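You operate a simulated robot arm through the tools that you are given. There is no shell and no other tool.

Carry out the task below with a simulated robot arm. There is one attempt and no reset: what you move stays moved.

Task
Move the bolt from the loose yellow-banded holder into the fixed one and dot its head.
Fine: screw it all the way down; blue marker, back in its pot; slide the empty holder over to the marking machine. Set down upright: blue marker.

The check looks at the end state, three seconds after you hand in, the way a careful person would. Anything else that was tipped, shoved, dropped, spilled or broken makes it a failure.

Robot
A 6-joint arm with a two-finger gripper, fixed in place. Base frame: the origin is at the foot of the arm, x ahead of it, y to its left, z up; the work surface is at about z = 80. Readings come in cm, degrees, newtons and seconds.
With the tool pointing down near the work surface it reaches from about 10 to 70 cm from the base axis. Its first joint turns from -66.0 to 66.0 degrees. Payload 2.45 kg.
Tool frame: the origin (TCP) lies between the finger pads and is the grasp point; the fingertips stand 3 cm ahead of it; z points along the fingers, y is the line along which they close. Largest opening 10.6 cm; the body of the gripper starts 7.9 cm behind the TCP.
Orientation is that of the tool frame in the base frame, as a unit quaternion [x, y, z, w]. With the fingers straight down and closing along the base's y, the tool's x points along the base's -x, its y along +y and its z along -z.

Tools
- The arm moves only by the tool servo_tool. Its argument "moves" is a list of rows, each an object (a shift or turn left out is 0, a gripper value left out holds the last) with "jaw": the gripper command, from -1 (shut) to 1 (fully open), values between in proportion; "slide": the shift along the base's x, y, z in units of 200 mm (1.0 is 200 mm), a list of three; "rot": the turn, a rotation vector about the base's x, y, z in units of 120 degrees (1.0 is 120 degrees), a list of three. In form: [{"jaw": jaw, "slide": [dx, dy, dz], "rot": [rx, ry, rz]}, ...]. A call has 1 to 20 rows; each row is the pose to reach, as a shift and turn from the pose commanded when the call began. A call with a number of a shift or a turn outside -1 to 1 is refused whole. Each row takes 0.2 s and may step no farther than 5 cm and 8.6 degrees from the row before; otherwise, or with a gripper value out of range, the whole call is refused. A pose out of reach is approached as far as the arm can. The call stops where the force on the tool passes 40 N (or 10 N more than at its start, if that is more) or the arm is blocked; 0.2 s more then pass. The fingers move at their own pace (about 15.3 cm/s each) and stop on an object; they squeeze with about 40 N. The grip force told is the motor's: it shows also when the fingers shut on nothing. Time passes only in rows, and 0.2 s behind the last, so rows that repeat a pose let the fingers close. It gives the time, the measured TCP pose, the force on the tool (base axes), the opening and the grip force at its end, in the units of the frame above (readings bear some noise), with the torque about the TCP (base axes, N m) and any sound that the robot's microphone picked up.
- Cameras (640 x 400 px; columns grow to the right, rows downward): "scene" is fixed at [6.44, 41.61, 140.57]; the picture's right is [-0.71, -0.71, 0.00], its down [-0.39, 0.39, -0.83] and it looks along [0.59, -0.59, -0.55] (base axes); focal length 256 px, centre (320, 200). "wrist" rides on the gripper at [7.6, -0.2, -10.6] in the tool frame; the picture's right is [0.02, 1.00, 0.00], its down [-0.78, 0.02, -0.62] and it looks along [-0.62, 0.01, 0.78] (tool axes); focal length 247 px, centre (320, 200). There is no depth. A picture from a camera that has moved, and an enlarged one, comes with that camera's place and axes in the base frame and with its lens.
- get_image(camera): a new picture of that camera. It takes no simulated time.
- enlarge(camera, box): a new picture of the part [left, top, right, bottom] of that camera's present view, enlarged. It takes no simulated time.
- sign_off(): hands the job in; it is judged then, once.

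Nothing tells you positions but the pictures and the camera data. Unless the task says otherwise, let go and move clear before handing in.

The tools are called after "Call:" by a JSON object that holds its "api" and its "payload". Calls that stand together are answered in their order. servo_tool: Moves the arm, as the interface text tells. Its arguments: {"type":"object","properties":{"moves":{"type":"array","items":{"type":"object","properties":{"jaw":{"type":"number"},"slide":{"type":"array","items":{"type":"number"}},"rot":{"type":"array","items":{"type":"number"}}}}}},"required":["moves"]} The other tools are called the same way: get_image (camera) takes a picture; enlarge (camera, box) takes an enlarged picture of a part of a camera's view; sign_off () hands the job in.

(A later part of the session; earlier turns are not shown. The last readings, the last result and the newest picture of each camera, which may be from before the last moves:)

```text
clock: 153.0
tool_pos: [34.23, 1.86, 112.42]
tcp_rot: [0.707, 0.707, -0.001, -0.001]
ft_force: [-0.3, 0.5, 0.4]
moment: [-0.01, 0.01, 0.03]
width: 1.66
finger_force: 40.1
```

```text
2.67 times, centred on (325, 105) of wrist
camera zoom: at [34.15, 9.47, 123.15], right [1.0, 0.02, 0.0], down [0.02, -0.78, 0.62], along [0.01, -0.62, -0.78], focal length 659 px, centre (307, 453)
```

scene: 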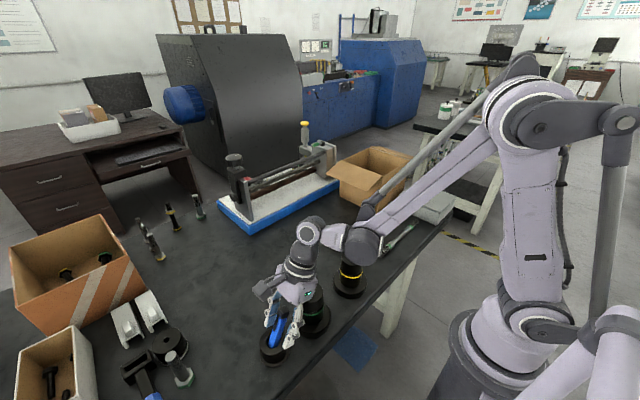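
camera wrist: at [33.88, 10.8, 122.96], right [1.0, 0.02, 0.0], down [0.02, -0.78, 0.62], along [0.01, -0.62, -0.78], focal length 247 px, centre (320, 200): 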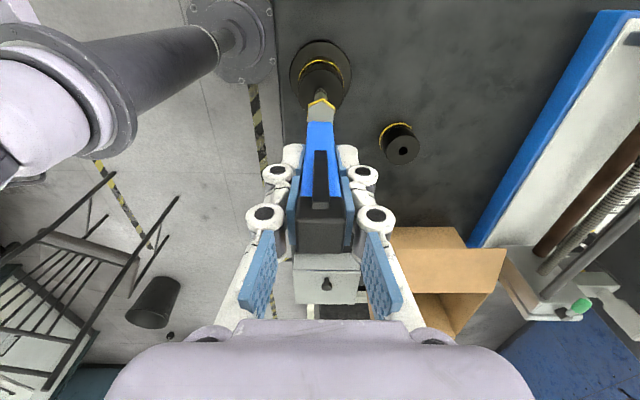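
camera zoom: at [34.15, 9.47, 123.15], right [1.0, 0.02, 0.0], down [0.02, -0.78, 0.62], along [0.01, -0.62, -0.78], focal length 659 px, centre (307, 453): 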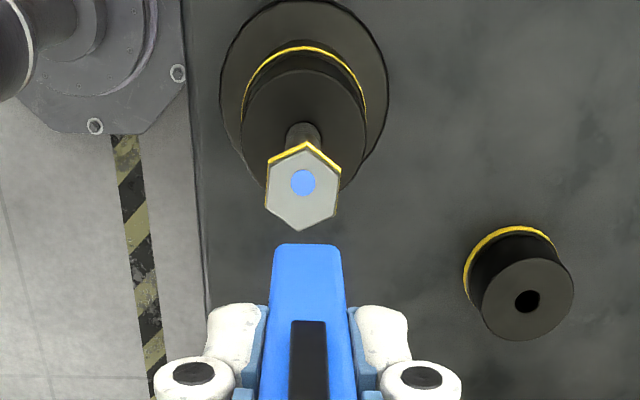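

A clean blue dot is on the bolt head. Before returning the marker to the pot, I'll check how vertical it is in the grip.

Call:
{"api": "enlarge", "payload": {"camera": "wrist", "box": [250, 100, 400, 290]}}

Call:
{"api": "enlarge", "payload": {"camera": "scene", "box": [320, 150, 390, 225]}}

```text
2.11 times, centred on (325, 195) of wrist
camera zoom: at [34.15, 9.47, 123.15], right [1.0, 0.02, 0.0], down [0.02, -0.78, 0.62], along [0.01, -0.62, -0.78], focal length 520 px, centre (310, 210)
```

zoom: 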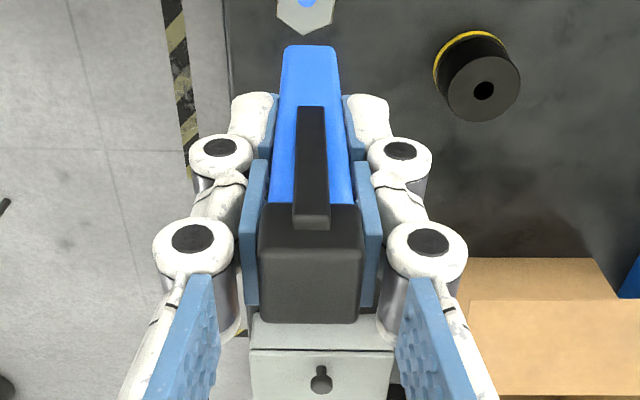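

```text
5.33 times, centred on (355, 188) of scene
camera zoom: at [6.44, 41.61, 140.57], right [-0.71, -0.71, 0.0], down [-0.39, 0.39, -0.83], along [0.59, -0.59, -0.55], focal length 1364 px, centre (133, 267)
```

zoom: 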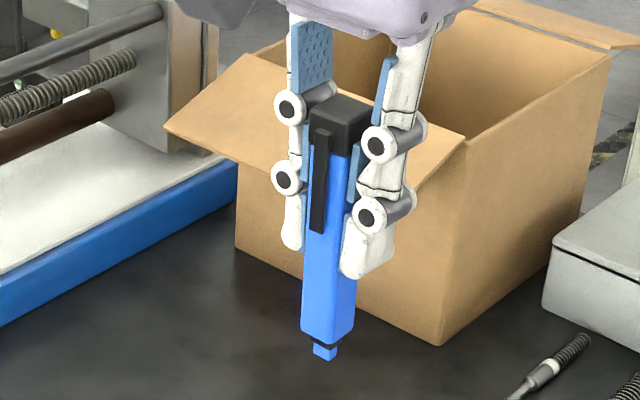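

The dot is good. The marker looks within a couple of degrees of vertical but my two estimates disagree, so I'll yaw 45° to put the possible lean fully in the scene camera's plane and measure it.

Call:
{"api": "servo_tool", "payload": {"moves": [{"jaw": -1, "slide": [0, 0, 0.1], "rot": [0, 0, -0.065]}, {"slide": [0, 0, 0.1], "rot": [0, 0, -0.13]}, {"slide": [0, 0, 0.1], "rot": [0, 0, -0.195]}, {"slide": [0, 0, 0.1], "rot": [0, 0, -0.26]}, {"slide": [0, 0, 0.1], "rot": [0, 0, -0.325]}, {"slide": [0, 0, 0.1], "rot": [0, 0, -0.375]}, {"slide": [0, 0, 0.1], "rot": [0, 0, -0.375]}]}}

Call:
{"api": "enlarge", "payload": {"camera": "scene", "box": [320, 120, 390, 215]}}

Call:
{"api": "enlarge", "payload": {"camera": "scene", "box": [335, 150, 375, 210]}}

```text
clock: 154.6
tool_pos: [34.09, 1.72, 114.54]
tcp_rot: [0.924, 0.382, 0.0, 0.0]
ft_force: [-0.1, -0.3, 0.2]
moment: [-0.01, 0.02, -0.01]
width: 1.68
finger_force: 39.7
```

```text
4.21 times, centred on (355, 168) of scene
camera zoom: at [6.44, 41.61, 140.57], right [-0.71, -0.71, 0.0], down [-0.39, 0.39, -0.83], along [0.59, -0.59, -0.55], focal length 1077 px, centre (173, 337)
```

zoom: 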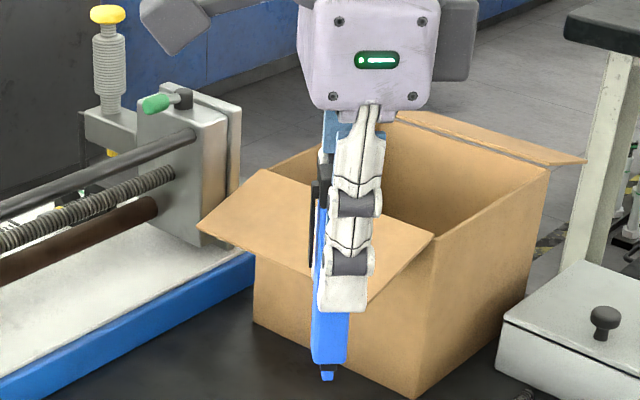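

```text
6.67 times, centred on (355, 180) of scene
camera zoom: at [6.44, 41.61, 140.57], right [-0.71, -0.71, 0.0], down [-0.39, 0.39, -0.83], along [0.59, -0.59, -0.55], focal length 1705 px, centre (87, 333)
```

zoom: 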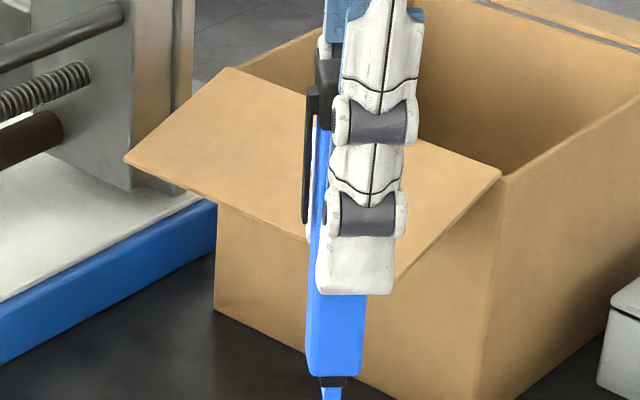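

In profile the marker's lower end leans 1.9° away from the camera side; I'll correct that with a small tilt. Now I'll carry it back toward the pot, high over the other holders.

Call:
{"api": "servo_tool", "payload": {"moves": [{"jaw": -1, "slide": [0, 0.08, 0], "rot": [0, 0, 0.065]}, {"slide": [0, 0.2, 0], "rot": [0, 0, 0.13]}, {"slide": [0, 0.35, 0], "rot": [0, 0, 0.195]}, {"slide": [0, 0.5, 0], "rot": [0, 0, 0.26]}, {"slide": [0, 0.65, 0], "rot": [0, 0, 0.325]}, {"slide": [0, 0.8, 0], "rot": [0, 0, 0.375]}, {"slide": [0, 0.95, 0], "rot": [0, 0, 0.375]}, {"slide": [0, 1.0, 0], "rot": [0, 0, 0.375]}]}}

Call:
{"api": "servo_tool", "payload": {"moves": [{"jaw": -1, "slide": [0.002, 0.1, -0.05], "rot": [0.0158, 0, 0]}, {"slide": [0.005, 0.2, -0.15], "rot": [0.0158, 0, 0]}, {"slide": [0.008, 0.3, -0.3], "rot": [0.0158, 0, 0]}, {"slide": [0.008, 0.3, -0.5], "rot": [0.0158, 0, 0]}, {"slide": [0.008, 0.3, -0.7], "rot": [0.0158, 0, 0]}, {"slide": [0.008, 0.3, -0.8], "rot": [0.0158, 0, 0]}, {"slide": [0.008, 0.3, -0.8], "rot": [0.0158, 0, 0]}]}}

Call:
{"api": "get_image", "payload": {"camera": "wrist"}}

Call:
{"api": "enlarge", "payload": {"camera": "scene", "box": [230, 230, 340, 380]}}

```text
clock: 156.4
tool_pos: [34.02, 21.89, 114.5]
tcp_rot: [0.706, 0.708, -0.001, 0.0]
ft_force: [-0.1, 0.0, -0.6]
moment: [-0.01, -0.05, 0.01]
width: 1.66
finger_force: 40.5
```

```text
clock: 158.0
tool_pos: [34.45, 27.86, 98.62]
tcp_rot: [0.707, 0.707, 0.011, -0.012]
ft_force: [-0.6, 0.0, -0.9]
moment: [0.02, -0.01, -0.02]
width: 1.67
finger_force: 40.3
```

```text
taken
camera wrist: at [34.34, 35.15, 109.41], right [1.0, 0.02, 0.0], down [0.02, -0.8, 0.6], along [0.01, -0.6, -0.8], focal length 247 px, centre (320, 200)
```

wrist: 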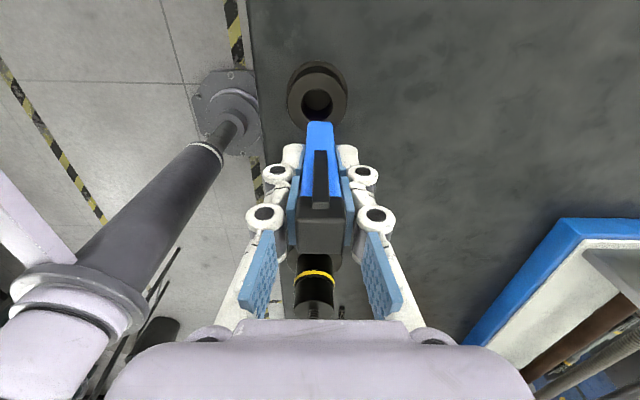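

```text
2.67 times, centred on (285, 305) of scene
camera zoom: at [6.44, 41.61, 140.57], right [-0.71, -0.71, 0.0], down [-0.39, 0.39, -0.83], along [0.59, -0.59, -0.55], focal length 682 px, centre (413, -80)
```

zoom: 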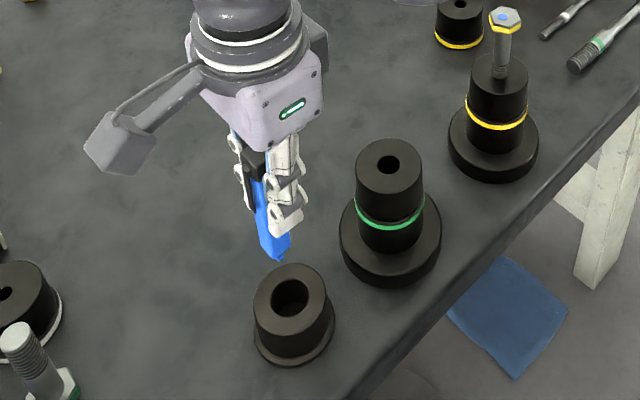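

Call:
{"api": "enlarge", "payload": {"camera": "wrist", "box": [265, 40, 375, 190]}}

Call:
{"api": "enlarge", "payload": {"camera": "scene", "box": [245, 290, 315, 380]}}

```text
2.67 times, centred on (320, 115) of wrist
camera zoom: at [34.34, 35.15, 109.41], right [1.0, 0.02, 0.0], down [0.02, -0.8, 0.6], along [0.01, -0.6, -0.8], focal length 659 px, centre (320, 427)
```

zoom: 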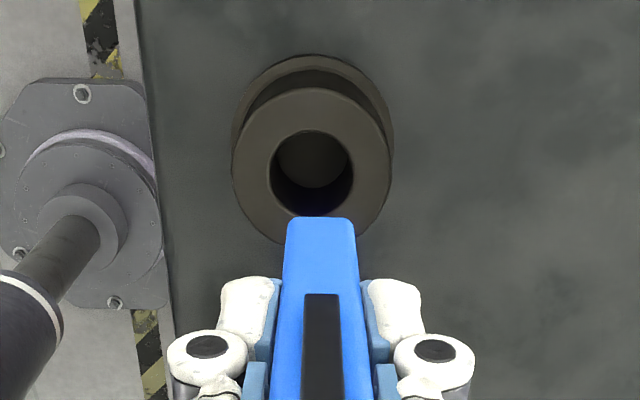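

```text
4.44 times, centred on (280, 335) of scene
camera zoom: at [6.44, 41.61, 140.57], right [-0.71, -0.71, 0.0], down [-0.39, 0.39, -0.83], along [0.59, -0.59, -0.55], focal length 1136 px, centre (498, -400)
```

zoom: 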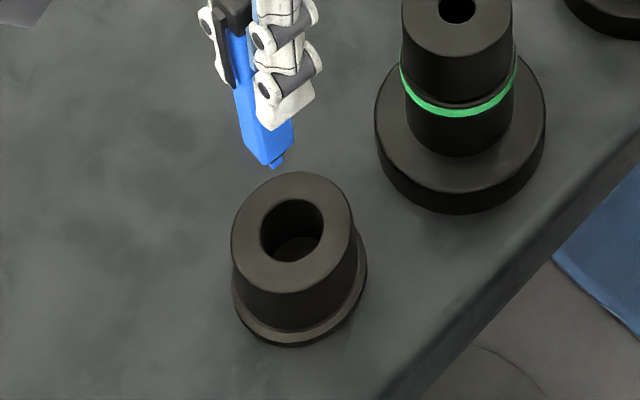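

I need to shift about (-0.34, +0.2) cm to centre the marker over the pot. I'll apply that and lower until the nib is just entering, then recheck.

Call:
{"api": "servo_tool", "payload": {"moves": [{"jaw": -1, "slide": [-0.009, 0.005, -0.05]}, {"slide": [-0.017, 0.01, -0.12]}, {"slide": [-0.017, 0.01, -0.2]}, {"slide": [-0.017, 0.01, -0.265]}, {"slide": [-0.017, 0.01, -0.265]}]}}

Call:
{"api": "enlarge", "payload": {"camera": "wrist", "box": [265, 60, 375, 210]}}

Call:
{"api": "enlarge", "payload": {"camera": "scene", "box": [245, 290, 315, 380]}}

```text
clock: 159.2
tool_pos: [33.95, 28.1, 93.33]
tcp_rot: [0.707, 0.707, 0.01, -0.013]
ft_force: [-0.7, 0.0, -0.7]
moment: [-0.01, 0.01, 0.01]
width: 1.69
finger_force: 40.1
```

```text
2.67 times, centred on (320, 135) of wrist
camera zoom: at [33.86, 35.38, 104.15], right [1.0, 0.02, 0.0], down [0.02, -0.8, 0.6], along [0.01, -0.6, -0.8], focal length 659 px, centre (320, 373)
```

zoom: 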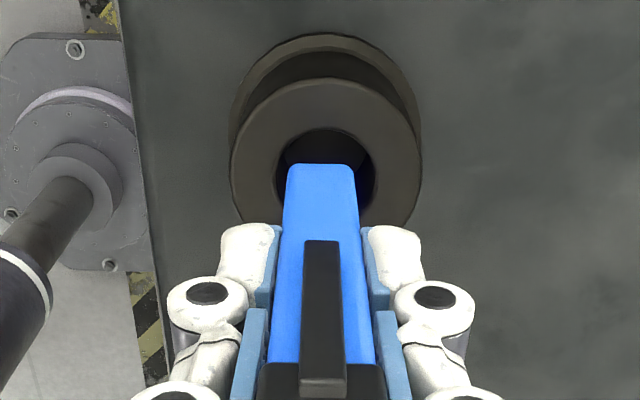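

```text
4.44 times, centred on (280, 335) of scene
camera zoom: at [6.44, 41.61, 140.57], right [-0.71, -0.71, 0.0], down [-0.39, 0.39, -0.83], along [0.59, -0.59, -0.55], focal length 1136 px, centre (498, -400)
```

zoom: 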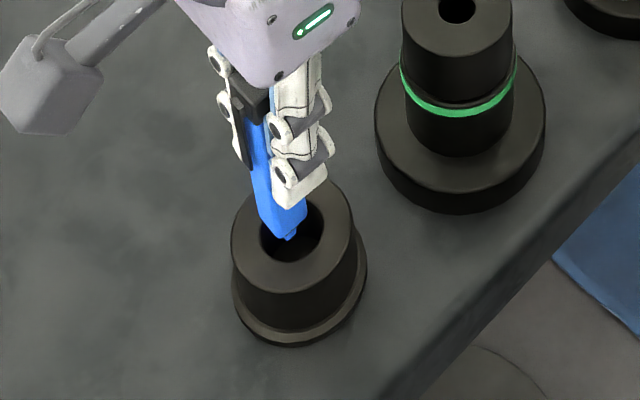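

Call:
{"api": "servo_tool", "payload": {"moves": [{"jaw": -1, "slide": [0.003, -0.005, 0]}, {"slide": [0.006, -0.01, -0.02]}, {"slide": [0.006, -0.01, -0.05]}, {"slide": [0.006, -0.01, -0.075]}, {"slide": [0.006, -0.01, -0.1]}, {"slide": [0.006, -0.01, -0.1]}]}}

Call:
{"api": "enlarge", "payload": {"camera": "wrist", "box": [265, 60, 375, 210]}}

Call:
{"api": "enlarge", "payload": {"camera": "scene", "box": [245, 290, 315, 380]}}

```text
clock: 160.6
tool_pos: [34.0, 27.87, 91.2]
tcp_rot: [0.707, 0.707, 0.011, -0.012]
ft_force: [0.1, 0.1, -0.7]
moment: [-0.01, -0.01, 0.02]
width: 1.65
finger_force: 39.8
```

```text
2.67 times, centred on (320, 135) of wrist
camera zoom: at [34.0, 35.17, 102.1], right [1.0, 0.02, 0.0], down [0.02, -0.8, 0.6], along [0.01, -0.6, -0.8], focal length 659 px, centre (320, 373)
```

zoom: 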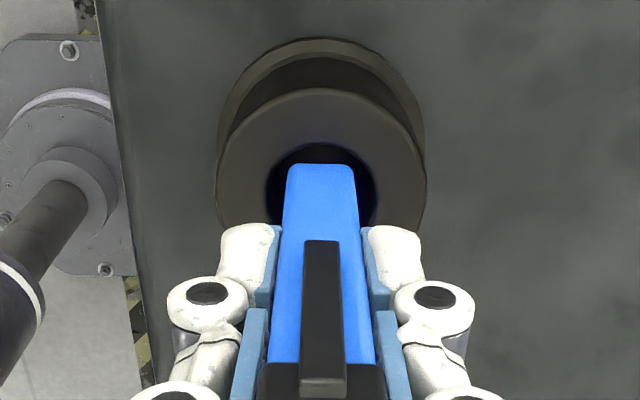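

```text
4.44 times, centred on (280, 335) of scene
camera zoom: at [6.44, 41.61, 140.57], right [-0.71, -0.71, 0.0], down [-0.39, 0.39, -0.83], along [0.59, -0.59, -0.55], focal length 1136 px, centre (498, -400)
```

zoom: 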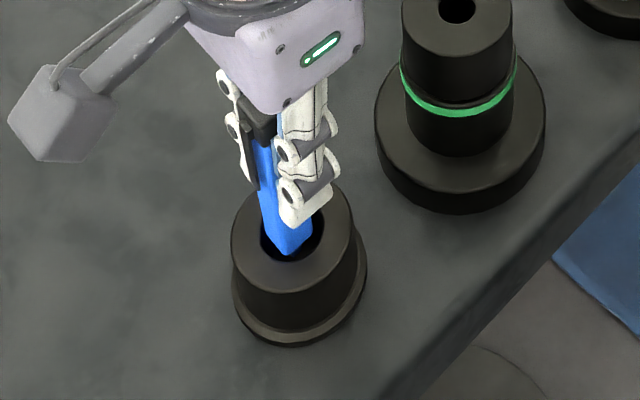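

The marker is centred in the pot mouth. I'll keep lowering gently until the nib touches the pot floor.

Call:
{"api": "servo_tool", "payload": {"moves": [{"jaw": -1, "slide": [0, 0, -0.01]}, {"slide": [0, 0, -0.02]}, {"slide": [0, 0, -0.03]}, {"slide": [0, 0, -0.04]}, {"slide": [0, 0, -0.05]}, {"slide": [0, 0, -0.05]}]}}

```text
clock: 162.0
tool_pos: [34.05, 27.97, 90.18]
tcp_rot: [0.707, 0.707, 0.011, -0.013]
ft_force: [-0.2, -0.3, -1.4]
moment: [-0.02, -0.01, 0.0]
width: 1.68
finger_force: 40.0
```

Call:
{"api": "servo_tool", "payload": {"moves": [{"jaw": -1, "slide": [0, 0, -0.005]}, {"slide": [0, 0, -0.01]}, {"slide": [0, 0, -0.015]}, {"slide": [0, 0, -0.02]}, {"slide": [0, 0, -0.02]}]}}

Call:
{"api": "enlarge", "payload": {"camera": "scene", "box": [245, 290, 315, 380]}}

```text
clock: 163.2
tool_pos: [33.99, 27.89, 89.82]
tcp_rot: [0.707, 0.707, 0.011, -0.012]
ft_force: [0.3, 0.1, -0.3]
moment: [0.02, 0.01, -0.01]
width: 1.67
finger_force: 39.6
```

```text
4.44 times, centred on (280, 335) of scene
camera zoom: at [6.44, 41.61, 140.57], right [-0.71, -0.71, 0.0], down [-0.39, 0.39, -0.83], along [0.59, -0.59, -0.55], focal length 1136 px, centre (498, -400)
```

zoom: 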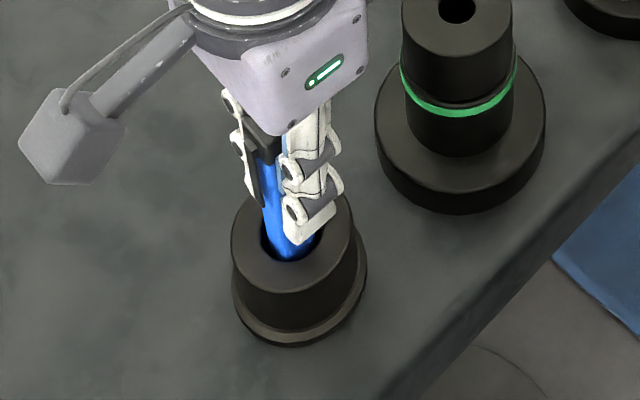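

Call:
{"api": "servo_tool", "payload": {"moves": [{"jaw": -1, "slide": [0, 0, -0.005]}, {"slide": [0, 0, -0.01]}, {"slide": [0, 0, -0.015]}, {"slide": [0, 0, -0.02]}, {"slide": [0, 0, -0.02]}]}}

```text
clock: 164.4
tool_pos: [33.99, 27.93, 89.48]
tcp_rot: [0.707, 0.707, 0.012, -0.012]
ft_force: [0.0, 0.1, -0.8]
moment: [-0.02, 0.0, 0.02]
width: 1.67
finger_force: 40.4
```

Call:
{"api": "servo_tool", "payload": {"moves": [{"jaw": -1, "slide": [0, 0, -0.005]}, {"slide": [0, 0, -0.01]}, {"slide": [0, 0, -0.015]}, {"slide": [0, 0, -0.02]}, {"slide": [0, 0, -0.02]}]}}

Call:
{"api": "enlarge", "payload": {"camera": "scene", "box": [245, 290, 315, 380]}}

Call:
{"api": "enlarge", "payload": {"camera": "wrist", "box": [265, 60, 375, 210]}}

```text
clock: 165.6
tool_pos: [33.98, 27.85, 89.09]
tcp_rot: [0.706, 0.708, 0.011, -0.012]
ft_force: [0.2, 0.3, -1.2]
moment: [-0.03, 0.0, 0.02]
width: 1.67
finger_force: 39.5
```

```text
4.44 times, centred on (280, 335) of scene
camera zoom: at [6.44, 41.61, 140.57], right [-0.71, -0.71, 0.0], down [-0.39, 0.39, -0.83], along [0.59, -0.59, -0.55], focal length 1136 px, centre (498, -400)
```

zoom: 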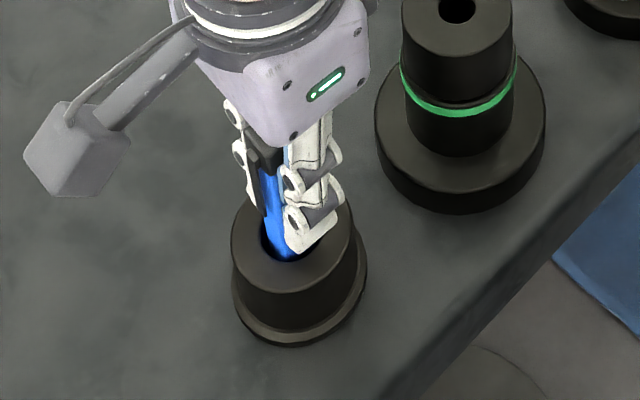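

```text
2.67 times, centred on (320, 135) of wrist
camera zoom: at [33.98, 35.15, 99.87], right [1.0, 0.02, 0.0], down [0.02, -0.8, 0.6], along [0.01, -0.6, -0.8], focal length 659 px, centre (320, 373)
```

zoom: 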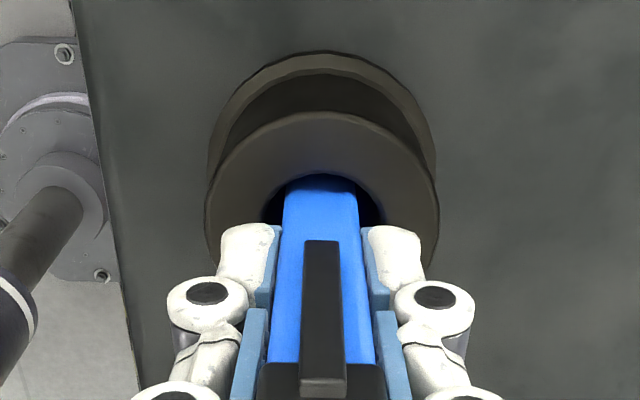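

Call:
{"api": "servo_tool", "payload": {"moves": [{"jaw": -1, "slide": [0, 0, -0.005]}, {"slide": [0, 0, -0.01]}, {"slide": [0, 0, -0.015]}, {"slide": [0, 0, -0.015]}]}}

```text
clock: 166.6
tool_pos: [34.0, 27.83, 88.69]
tcp_rot: [0.707, 0.707, 0.012, -0.011]
ft_force: [0.5, 1.3, 36.6]
moment: [0.26, 0.0, -0.04]
width: 1.65
finger_force: 40.3
```

The nib is on the floor. I'll ease off most of the pressure before releasing.

Call:
{"api": "servo_tool", "payload": {"moves": [{"jaw": -1, "slide": [0, 0, 0.003]}, {"jaw": -1, "slide": [0, 0, 0.005]}, {"jaw": -1, "slide": [0, 0, 0.005]}]}}

Call:
{"api": "enlarge", "payload": {"camera": "scene", "box": [245, 270, 325, 380]}}

Call:
{"api": "enlarge", "payload": {"camera": "wrist", "box": [240, 60, 400, 280]}}

```text
clock: 167.4
tool_pos: [33.96, 27.82, 88.77]
tcp_rot: [0.708, 0.706, 0.01, -0.012]
ft_force: [1.4, 0.4, 2.6]
moment: [0.04, -0.11, 0.02]
width: 1.67
finger_force: 39.8
```

```text
3.64 times, centred on (285, 325) of scene
camera zoom: at [6.44, 41.61, 140.57], right [-0.71, -0.71, 0.0], down [-0.39, 0.39, -0.83], along [0.59, -0.59, -0.55], focal length 930 px, centre (447, -254)
```

zoom: 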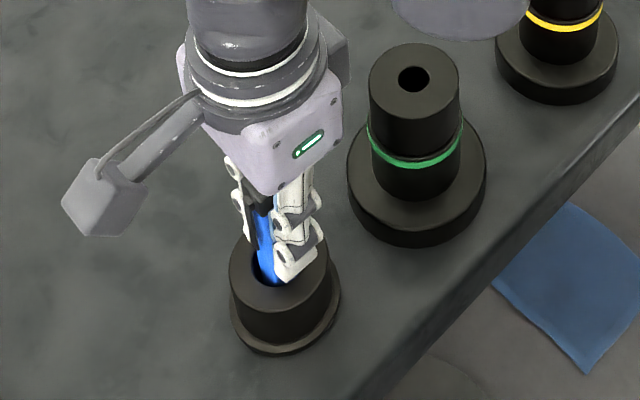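

```text
1.82 times, centred on (320, 170) of wrist
camera zoom: at [33.93, 35.12, 99.69], right [1.0, 0.02, 0.0], down [0.02, -0.8, 0.6], along [0.01, -0.6, -0.8], focal length 449 px, centre (320, 254)
```

zoom: 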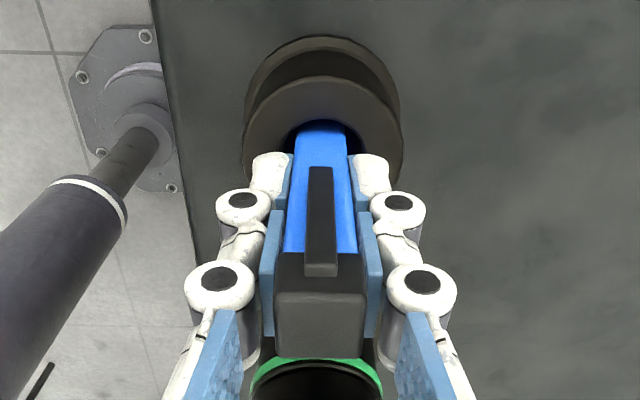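

Call:
{"api": "servo_tool", "payload": {"moves": [{"jaw": -0.67}, {"jaw": -0.65}, {"jaw": -0.63}, {"jaw": -0.6}, {"jaw": -0.55}, {"jaw": -0.45}, {"jaw": -0.3}, {"jaw": -0.1}, {"jaw": 0.0}, {"jaw": 0.0}]}}

Call:
{"api": "enlarge", "payload": {"camera": "wrist", "box": [240, 60, 400, 280]}}

Call:
{"api": "enlarge", "payload": {"camera": "scene", "box": [245, 270, 325, 380]}}

```text
clock: 169.6
tool_pos: [34.06, 27.88, 88.97]
tcp_rot: [0.707, 0.707, 0.011, -0.012]
ft_force: [-0.5, 0.3, 0.0]
moment: [0.01, 0.03, 0.02]
width: 5.29
finger_force: 0.0
```

```text
1.82 times, centred on (320, 170) of wrist
camera zoom: at [33.94, 35.14, 99.73], right [1.0, 0.02, 0.0], down [0.02, -0.8, 0.6], along [0.01, -0.6, -0.8], focal length 449 px, centre (320, 254)
```

zoom: 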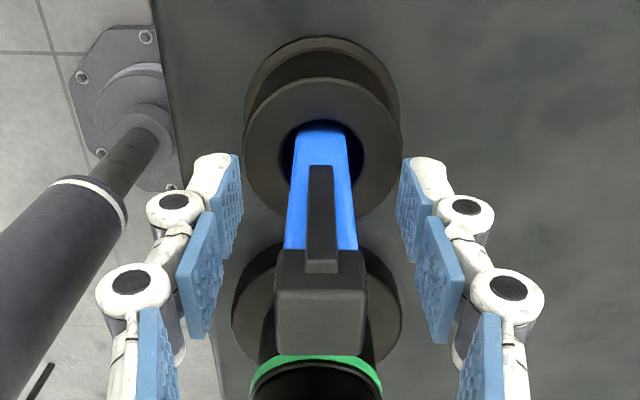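

```text
3.64 times, centred on (285, 325) of scene
camera zoom: at [6.44, 41.61, 140.57], right [-0.71, -0.71, 0.0], down [-0.39, 0.39, -0.83], along [0.59, -0.59, -0.55], focal length 930 px, centre (447, -254)
```

zoom: 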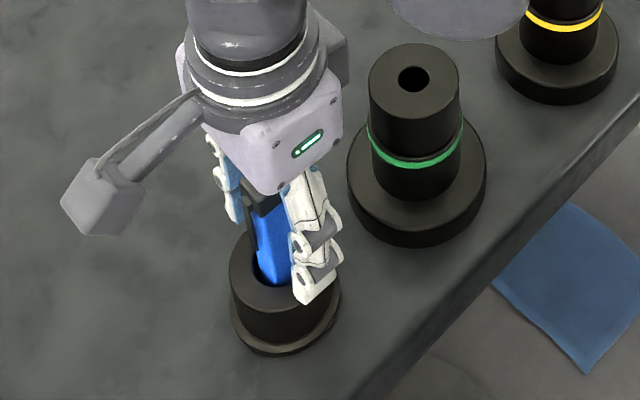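

The marker stayed standing on release. I'll raise straight up slowly so nothing touches it.

Call:
{"api": "servo_tool", "payload": {"moves": [{"jaw": 0.0, "slide": [0, 0, 0.03]}, {"slide": [0, 0, 0.08]}, {"slide": [0, 0, 0.15]}, {"slide": [0, 0, 0.25]}, {"slide": [0, 0, 0.4]}, {"slide": [0, 0, 0.6]}, {"slide": [0, 0, 0.8]}, {"slide": [0, 0, 0.9]}, {"slide": [0, 0, 0.9]}]}}

Call:
{"api": "enlarge", "payload": {"camera": "wrist", "box": [260, 40, 380, 190]}}

Call:
{"api": "enlarge", "payload": {"camera": "scene", "box": [240, 190, 460, 380]}}

Call:
{"api": "enlarge", "payload": {"camera": "scene", "box": [245, 290, 315, 380]}}

```text
clock: 171.6
tool_pos: [33.86, 27.91, 106.87]
tcp_rot: [0.707, 0.707, 0.011, -0.013]
ft_force: [0.7, -0.1, 0.0]
moment: [0.01, -0.02, 0.0]
width: 5.3
finger_force: 0.0
```

```text
2.67 times, centred on (320, 115) of wrist
camera zoom: at [33.82, 35.21, 117.75], right [1.0, 0.02, 0.0], down [0.02, -0.8, 0.6], along [0.01, -0.6, -0.8], focal length 659 px, centre (320, 427)
```

zoom: 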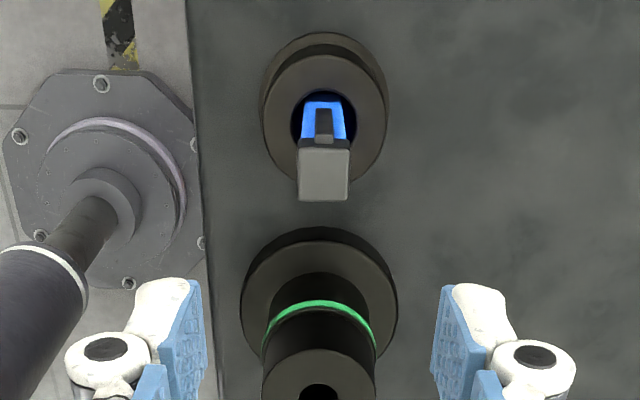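

```text
2.11 times, centred on (350, 285) of scene
camera zoom: at [6.44, 41.61, 140.57], right [-0.71, -0.71, 0.0], down [-0.39, 0.39, -0.83], along [0.59, -0.59, -0.55], focal length 538 px, centre (257, 21)
```

zoom: 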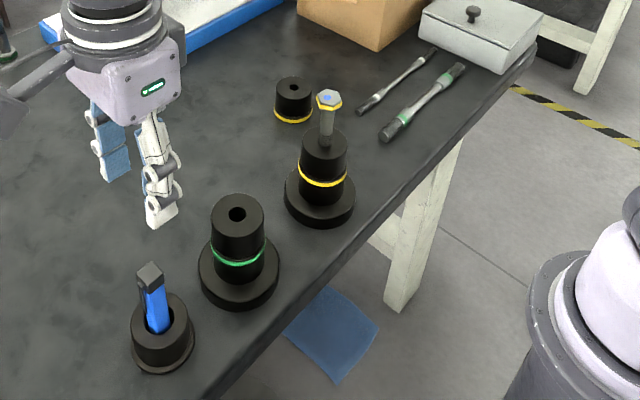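

```text
4.44 times, centred on (280, 335) of scene
camera zoom: at [6.44, 41.61, 140.57], right [-0.71, -0.71, 0.0], down [-0.39, 0.39, -0.83], along [0.59, -0.59, -0.55], focal length 1136 px, centre (498, -400)
```

zoom: 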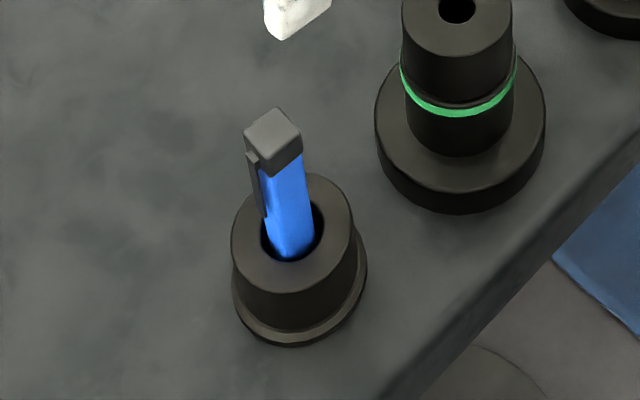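

The marker stands upright in its pot, matching its original look. Next I'll level the tool, turn it so the fingers spread along y, and travel high to behind the empty holder to slide it in +x toward the machine.

Call:
{"api": "servo_tool", "payload": {"moves": [{"jaw": 0.0, "slide": [0, 0, 0.15], "rot": [-0.0158, 0, 0]}, {"slide": [0.02, -0.1, 0.3], "rot": [-0.0158, 0, 0]}, {"slide": [0.05, -0.25, 0.35], "rot": [-0.0158, 0, 0]}, {"slide": [0.08, -0.4, 0.35], "rot": [-0.0158, 0, 0]}, {"slide": [0.11, -0.55, 0.35], "rot": [-0.0158, 0, 0]}, {"slide": [0.14, -0.7, 0.35], "rot": [-0.0158, 0, 0]}, {"slide": [0.17, -0.85, 0.35], "rot": [-0.0158, 0, 0]}, {"slide": [0.17, -0.85, 0.35], "rot": [-0.0158, 0, 0]}]}}

Call:
{"api": "servo_tool", "payload": {"moves": [{"jaw": -0.245, "slide": [0.02, -0.08, 0], "rot": [0, 0, 0.065]}, {"slide": [0.05, -0.18, 0], "rot": [0, 0, 0.13]}, {"slide": [0.08, -0.28, 0], "rot": [0, 0, 0.195]}, {"slide": [0.12, -0.4, 0], "rot": [0, 0, 0.26]}, {"slide": [0.16, -0.55, 0], "rot": [0, 0, 0.325]}, {"slide": [0.2, -0.7, 0], "rot": [0, 0, 0.39]}, {"slide": [0.24, -0.85, 0], "rot": [0, 0, 0.455]}, {"slide": [0.275, -0.968, 0], "rot": [0, 0, 0.52]}, {"slide": [0.275, -0.968, 0], "rot": [0, 0, 0.585]}, {"slide": [0.275, -0.968, 0], "rot": [0, 0, 0.65]}, {"slide": [0.275, -0.968, 0], "rot": [0, 0, 0.715]}, {"slide": [0.275, -0.968, 0], "rot": [0, 0, 0.75]}, {"slide": [0.275, -0.968, 0], "rot": [0, 0, 0.75]}]}}

Call:
{"api": "get_image", "payload": {"camera": "wrist"}}

Call:
{"api": "get_image", "payload": {"camera": "scene"}}

```text
clock: 173.4
tool_pos: [37.62, 10.67, 113.78]
tcp_rot: [0.707, 0.707, 0.0, 0.0]
ft_force: [0.4, 0.9, -0.8]
moment: [0.02, -0.01, -0.03]
width: 5.28
finger_force: 0.1
```

```text
clock: 176.2
tool_pos: [42.86, -8.64, 113.75]
tcp_rot: [0.0, 1.0, -0.001, 0.0]
ft_force: [-0.5, 0.0, 0.4]
moment: [0.03, 0.0, 0.09]
width: 4.01
finger_force: 0.1
```

```text
taken
camera wrist: at [35.34, -8.76, 124.43], right [-0.02, 1.0, 0.0], down [0.78, 0.02, 0.62], along [0.62, 0.01, -0.78], focal length 247 px, centre (320, 200)
```

wrist: 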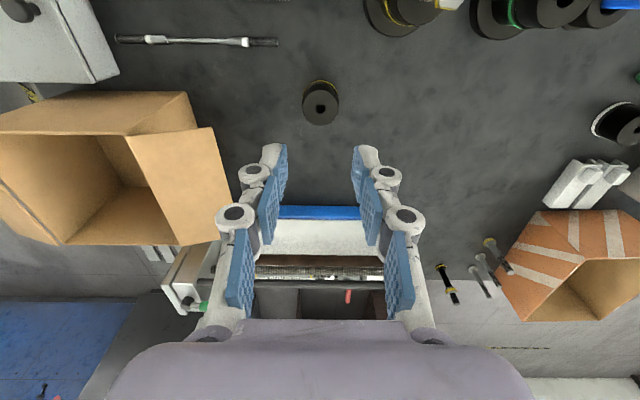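

```text
taken
```

scene: 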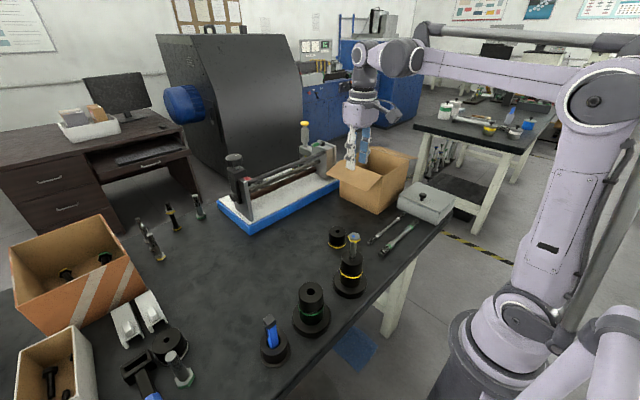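

Call:
{"api": "enlarge", "payload": {"camera": "wrist", "box": [270, 50, 370, 150]}}

Call:
{"api": "enlarge", "payload": {"camera": "wrist", "box": [230, 150, 430, 290]}}

Call:
{"api": "enlarge", "payload": {"camera": "scene", "box": [245, 290, 315, 380]}}

Call:
{"api": "enlarge", "payload": {"camera": "scene", "box": [200, 110, 360, 250]}}

```text
4.00 times, centred on (320, 100) of wrist
camera zoom: at [35.34, -8.76, 124.43], right [-0.02, 1.0, 0.0], down [0.78, 0.02, 0.62], along [0.62, 0.01, -0.78], focal length 988 px, centre (320, 600)
```

zoom: 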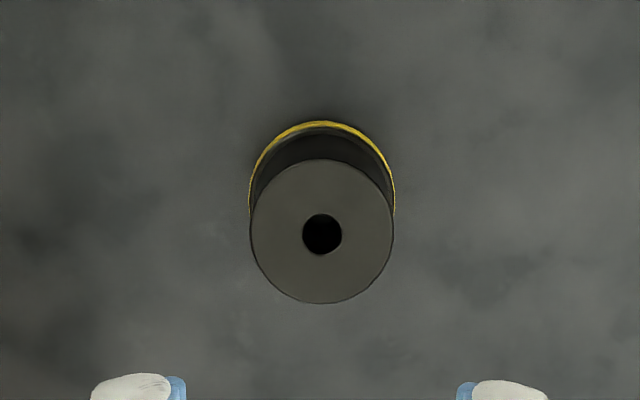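

```text
2.86 times, centred on (330, 220) of wrist
camera zoom: at [35.34, -8.76, 124.43], right [-0.02, 1.0, 0.0], down [0.78, 0.02, 0.62], along [0.62, 0.01, -0.78], focal length 706 px, centre (291, 143)
```

zoom: 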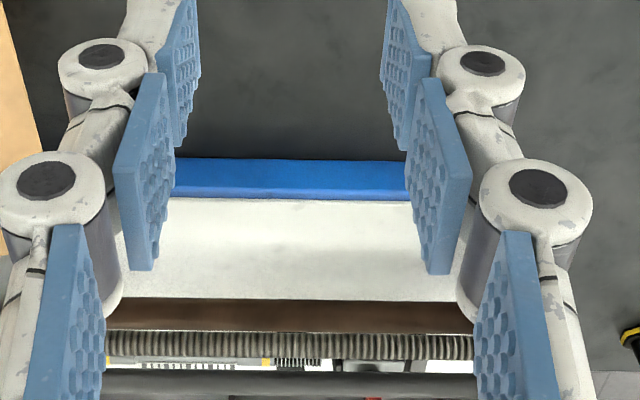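

```text
4.44 times, centred on (280, 335) of scene
camera zoom: at [6.44, 41.61, 140.57], right [-0.71, -0.71, 0.0], down [-0.39, 0.39, -0.83], along [0.59, -0.59, -0.55], focal length 1136 px, centre (498, -400)
```

zoom: 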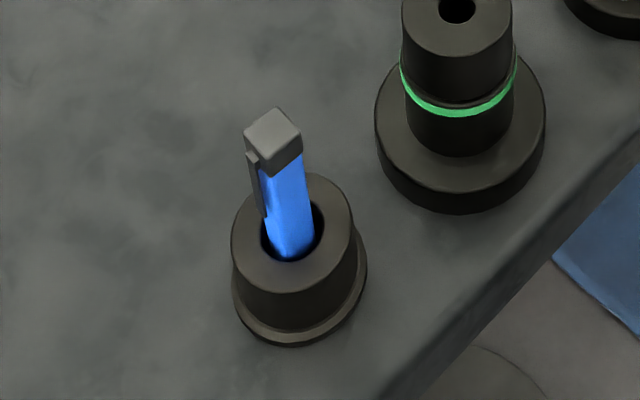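

```text
2.86 times, centred on (280, 180) of scene
camera zoom: at [6.44, 41.61, 140.57], right [-0.71, -0.71, 0.0], down [-0.39, 0.39, -0.83], along [0.59, -0.59, -0.55], focal length 731 px, centre (434, 257)
```

zoom: 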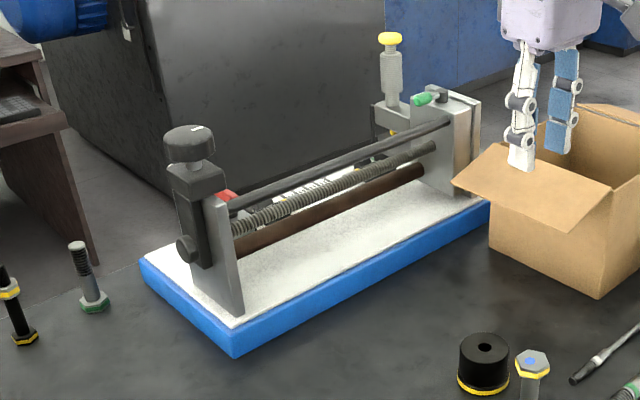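

The holder is at (48.1, -8.6), exactly on the fork centreline, and the machine's front edge is at x≈72.2. I'll lower behind the holder.

Call:
{"api": "servo_tool", "payload": {"moves": [{"jaw": -0.245, "slide": [0, 0, -0.2]}, {"slide": [0, 0, -0.4]}, {"slide": [0, 0, -0.6]}, {"slide": [0, 0, -0.8]}, {"slide": [0, 0, -1.0]}, {"slide": [0, 0, -1.0]}]}}

Call:
{"api": "get_image", "payload": {"camera": "scene"}}

Call:
{"api": "get_image", "payload": {"camera": "wrist"}}

```text
clock: 177.6
tool_pos: [42.84, -8.57, 93.75]
tcp_rot: [0.0, 1.0, -0.001, 0.0]
ft_force: [0.2, -0.5, -0.2]
moment: [0.0, -0.03, 0.0]
width: 3.99
finger_force: 0.1
```

```text
taken
```

scene: 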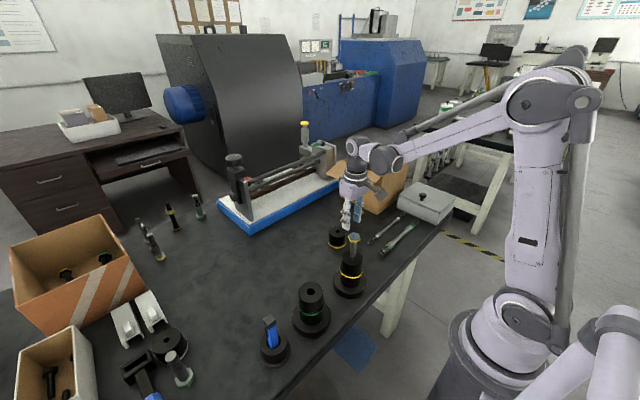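

```text
taken
camera wrist: at [35.35, -8.66, 104.47], right [-0.02, 1.0, 0.0], down [0.78, 0.02, 0.62], along [0.62, 0.01, -0.78], focal length 247 px, centre (320, 200)
```

wrist: 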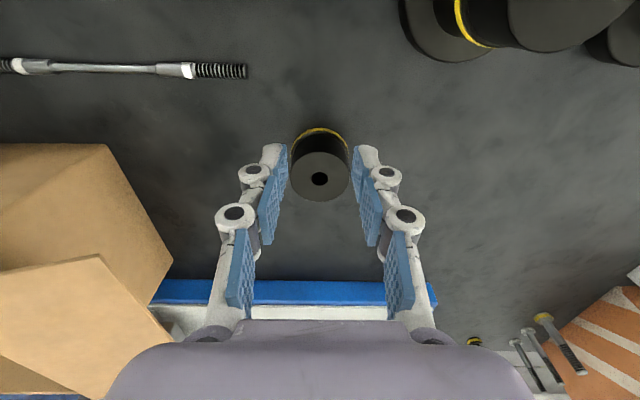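

Call:
{"api": "servo_tool", "payload": {"moves": [{"jaw": -0.245, "slide": [0, 0, -0.15]}, {"slide": [0, 0, -0.3]}, {"slide": [0, 0, -0.4]}, {"slide": [0, 0, -0.46]}, {"slide": [0, 0, -0.46]}]}}

Call:
{"api": "get_image", "payload": {"camera": "wrist"}}

Call:
{"api": "enlarge", "payload": {"camera": "scene", "box": [300, 130, 440, 270]}}

```text
clock: 178.8
tool_pos: [42.97, -8.45, 84.67]
tcp_rot: [0.0, 1.0, -0.001, 0.0]
ft_force: [-0.5, -0.3, 0.0]
moment: [0.0, 0.0, -0.01]
width: 3.99
finger_force: 0.1
```

```text
taken
camera wrist: at [35.37, -8.68, 95.31], right [-0.02, 1.0, 0.0], down [0.78, 0.02, 0.62], along [0.62, 0.01, -0.78], focal length 247 px, centre (320, 200)
```

wrist: 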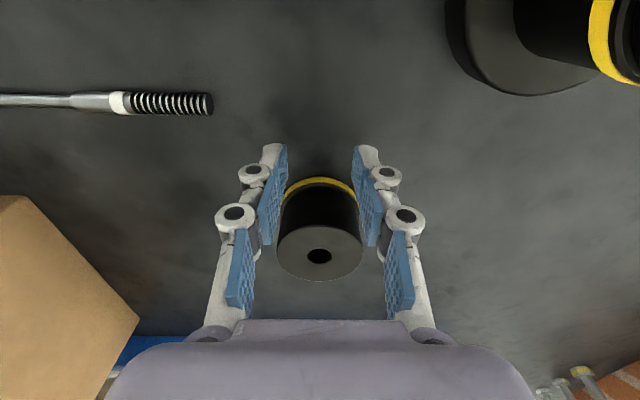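

```text
2.86 times, centred on (370, 200) of scene
camera zoom: at [6.44, 41.61, 140.57], right [-0.71, -0.71, 0.0], down [-0.39, 0.39, -0.83], along [0.59, -0.59, -0.55], focal length 731 px, centre (177, 200)
```

zoom: 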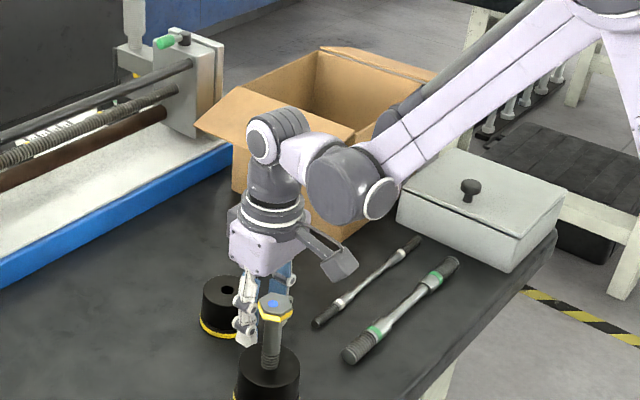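

The fork is in place behind the holder. I'll slide it slowly in +x, first half.

Call:
{"api": "servo_tool", "payload": {"moves": [{"jaw": -0.245, "slide": [0.03, 0, 0]}, {"slide": [0.06, 0, 0]}, {"slide": [0.09, 0, 0]}, {"slide": [0.12, 0, 0]}, {"slide": [0.15, 0, 0]}, {"slide": [0.18, 0, 0]}, {"slide": [0.21, 0, 0]}, {"slide": [0.24, 0, 0]}, {"slide": [0.27, 0, 0]}, {"slide": [0.3, 0, 0]}, {"slide": [0.33, 0, 0]}, {"slide": [0.36, 0, 0]}, {"slide": [0.39, 0, 0]}, {"slide": [0.42, 0, 0]}, {"slide": [0.45, 0, 0]}, {"slide": [0.48, 0, 0]}, {"slide": [0.51, 0, 0]}, {"slide": [0.54, 0, 0]}, {"slide": [0.56, 0, 0]}, {"slide": [0.56, 0, 0]}]}}

Call:
{"api": "get_image", "payload": {"camera": "wrist"}}

Call:
{"api": "enlarge", "payload": {"camera": "scene", "box": [220, 110, 420, 270]}}

```text
clock: 183.0
tool_pos: [54.13, -8.44, 84.58]
tcp_rot: [0.0, 1.0, -0.001, 0.001]
ft_force: [0.6, -0.5, 0.4]
moment: [0.01, 0.01, -0.01]
width: 3.99
finger_force: 0.0
```

```text
taken
camera wrist: at [46.6, -8.62, 95.23], right [-0.02, 1.0, 0.0], down [0.78, 0.02, 0.62], along [0.62, 0.01, -0.78], focal length 247 px, centre (320, 200)
```

wrist: 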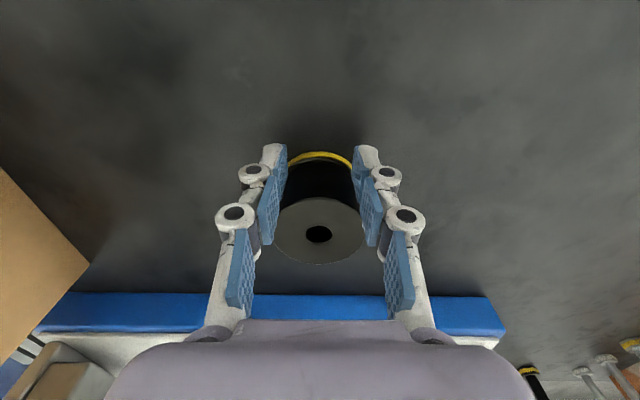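

```text
2.50 times, centred on (320, 190) of scene
camera zoom: at [6.44, 41.61, 140.57], right [-0.71, -0.71, 0.0], down [-0.39, 0.39, -0.83], along [0.59, -0.59, -0.55], focal length 639 px, centre (320, 225)
```

zoom: 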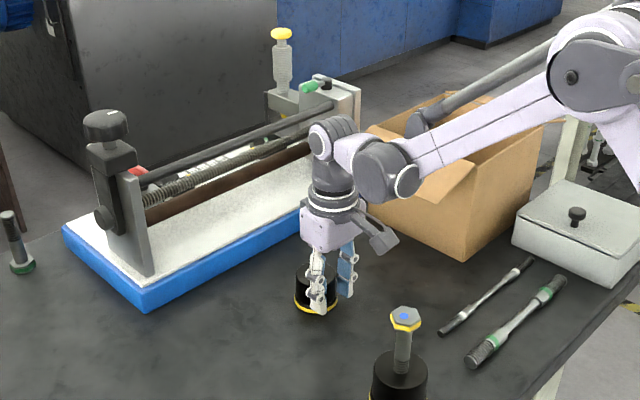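

Call:
{"api": "servo_tool", "payload": {"moves": [{"jaw": -0.245, "slide": [0.03, 0, 0]}, {"slide": [0.06, 0, 0]}, {"slide": [0.09, 0, 0]}, {"slide": [0.12, 0, 0]}, {"slide": [0.15, 0, 0]}, {"slide": [0.18, 0, 0]}, {"slide": [0.21, 0, 0]}, {"slide": [0.24, 0, 0]}, {"slide": [0.27, 0, 0]}, {"slide": [0.3, 0, 0]}, {"slide": [0.33, 0, 0]}, {"slide": [0.36, 0, 0]}, {"slide": [0.39, 0, 0]}, {"slide": [0.42, 0, 0]}, {"slide": [0.45, 0, 0]}, {"slide": [0.48, 0, 0]}, {"slide": [0.5, 0, 0]}, {"slide": [0.5, 0, 0]}]}}

Call:
{"api": "get_image", "payload": {"camera": "wrist"}}

Call:
{"api": "enlarge", "payload": {"camera": "scene", "box": [220, 110, 380, 250]}}

```text
clock: 186.8
tool_pos: [64.13, -8.46, 84.55]
tcp_rot: [0.001, 1.0, -0.001, 0.0]
ft_force: [-1.9, -1.5, 0.2]
moment: [-0.06, 0.05, -0.06]
width: 4.1
finger_force: 0.7
```

```text
taken
camera wrist: at [56.54, -8.65, 95.22], right [-0.02, 1.0, 0.0], down [0.78, 0.02, 0.62], along [0.62, 0.01, -0.78], focal length 247 px, centre (320, 200)
```

wrist: 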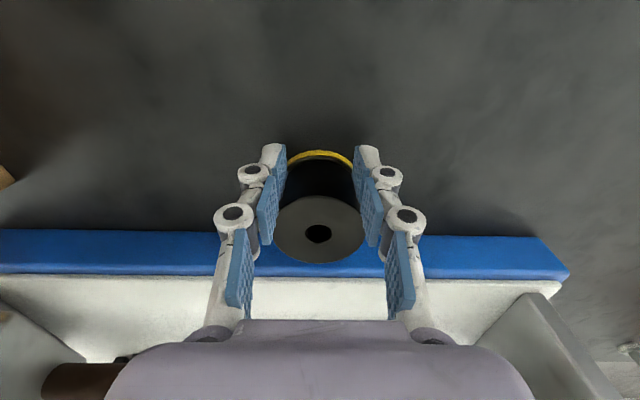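

```text
2.86 times, centred on (300, 180) of scene
camera zoom: at [6.44, 41.61, 140.57], right [-0.71, -0.71, 0.0], down [-0.39, 0.39, -0.83], along [0.59, -0.59, -0.55], focal length 731 px, centre (377, 257)
```

zoom: 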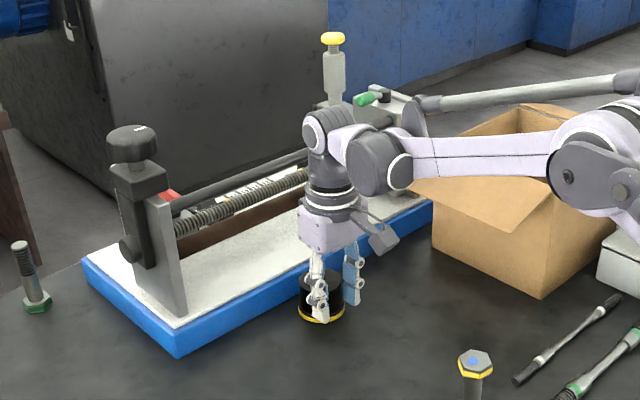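

About 2 cm remain between the holder and the machine's base. I'll push 1.2 cm more, leaving a small gap, then back off.

Call:
{"api": "servo_tool", "payload": {"moves": [{"jaw": -0.245, "slide": [0.02, 0, 0]}, {"slide": [0.04, 0, 0]}, {"slide": [0.06, 0, 0]}, {"slide": [0.06, 0, 0]}]}}

Call:
{"api": "get_image", "payload": {"camera": "wrist"}}

```text
clock: 187.8
tool_pos: [65.25, -8.46, 84.47]
tcp_rot: [0.0, 1.0, -0.001, 0.0]
ft_force: [-2.4, 0.4, -0.3]
moment: [-0.03, 0.1, 0.02]
width: 4.05
finger_force: 0.8
```

```text
taken
camera wrist: at [57.74, -8.66, 95.16], right [-0.02, 1.0, 0.0], down [0.78, 0.02, 0.62], along [0.62, 0.01, -0.78], focal length 247 px, centre (320, 200)
```

wrist: 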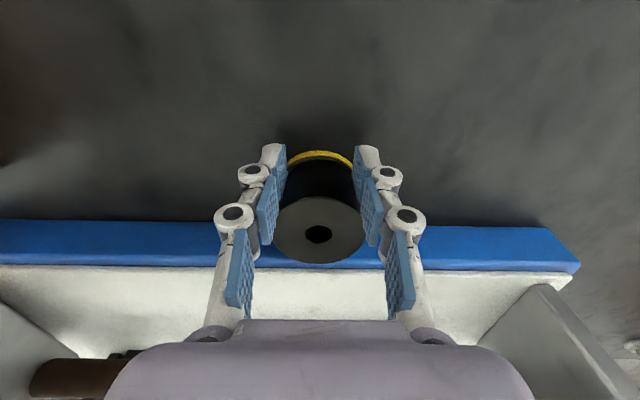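

Now I'll back straight away in -x, then rise, and check the final layout.

Call:
{"api": "servo_tool", "payload": {"moves": [{"jaw": -0.245, "slide": [-0.05, 0, 0]}, {"slide": [-0.15, 0, 0]}, {"slide": [-0.3, 0, 0]}, {"slide": [-0.3, 0, 0.15]}, {"slide": [-0.3, 0, 0.35]}, {"slide": [-0.3, 0, 0.55]}, {"slide": [-0.3, 0, 0.75]}, {"slide": [-0.3, 0, 0.95]}, {"slide": [-0.3, 0, 0.95]}]}}

Call:
{"api": "get_image", "payload": {"camera": "wrist"}}

Call:
{"api": "get_image", "payload": {"camera": "scene"}}

Call:
{"api": "enlarge", "payload": {"camera": "scene", "box": [200, 110, 360, 250]}}

Call:
{"api": "enlarge", "payload": {"camera": "scene", "box": [240, 190, 460, 380]}}

```text
clock: 189.8
tool_pos: [59.17, -8.37, 103.5]
tcp_rot: [-0.001, 1.0, -0.001, -0.001]
ft_force: [0.4, 0.4, 0.5]
moment: [-0.02, -0.02, -0.02]
width: 4.01
finger_force: 0.0
```

```text
taken
camera wrist: at [51.72, -8.66, 114.19], right [-0.02, 1.0, 0.0], down [0.78, 0.02, 0.62], along [0.62, 0.01, -0.78], focal length 247 px, centre (320, 200)
```

wrist: 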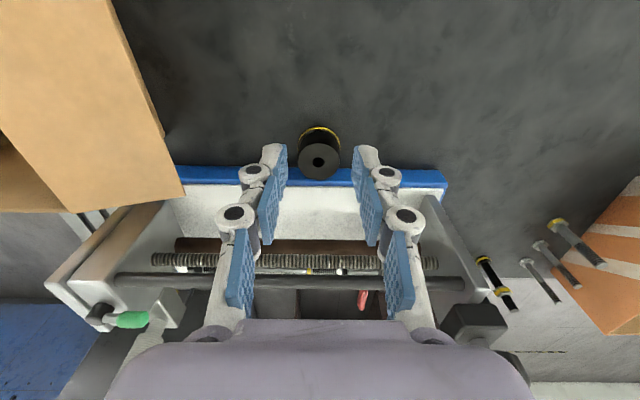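

```text
taken
```

scene: 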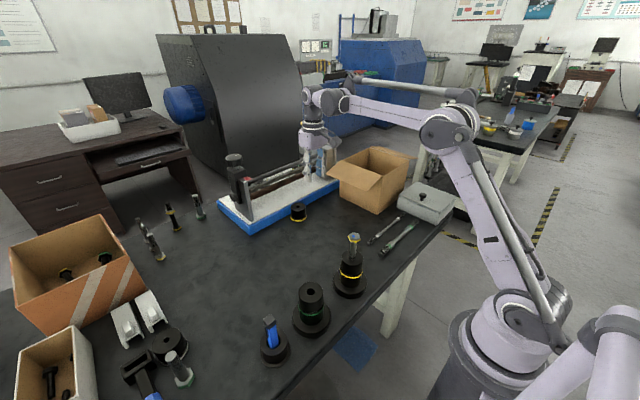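

```text
2.86 times, centred on (280, 180) of scene
camera zoom: at [6.44, 41.61, 140.57], right [-0.71, -0.71, 0.0], down [-0.39, 0.39, -0.83], along [0.59, -0.59, -0.55], focal length 731 px, centre (434, 257)
```

zoom: 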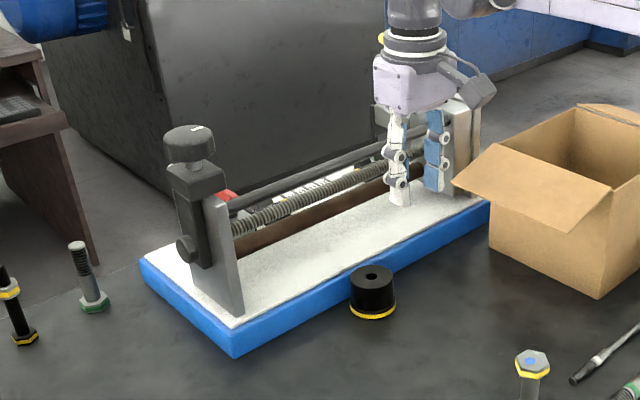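

```text
2.11 times, centred on (350, 285) of scene
camera zoom: at [6.44, 41.61, 140.57], right [-0.71, -0.71, 0.0], down [-0.39, 0.39, -0.83], along [0.59, -0.59, -0.55], focal length 538 px, centre (257, 21)
```

zoom: 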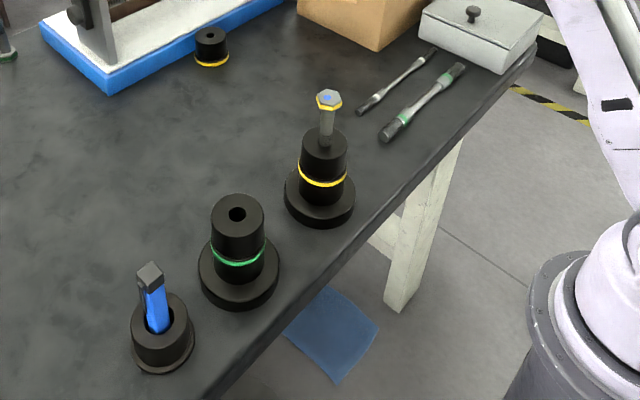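

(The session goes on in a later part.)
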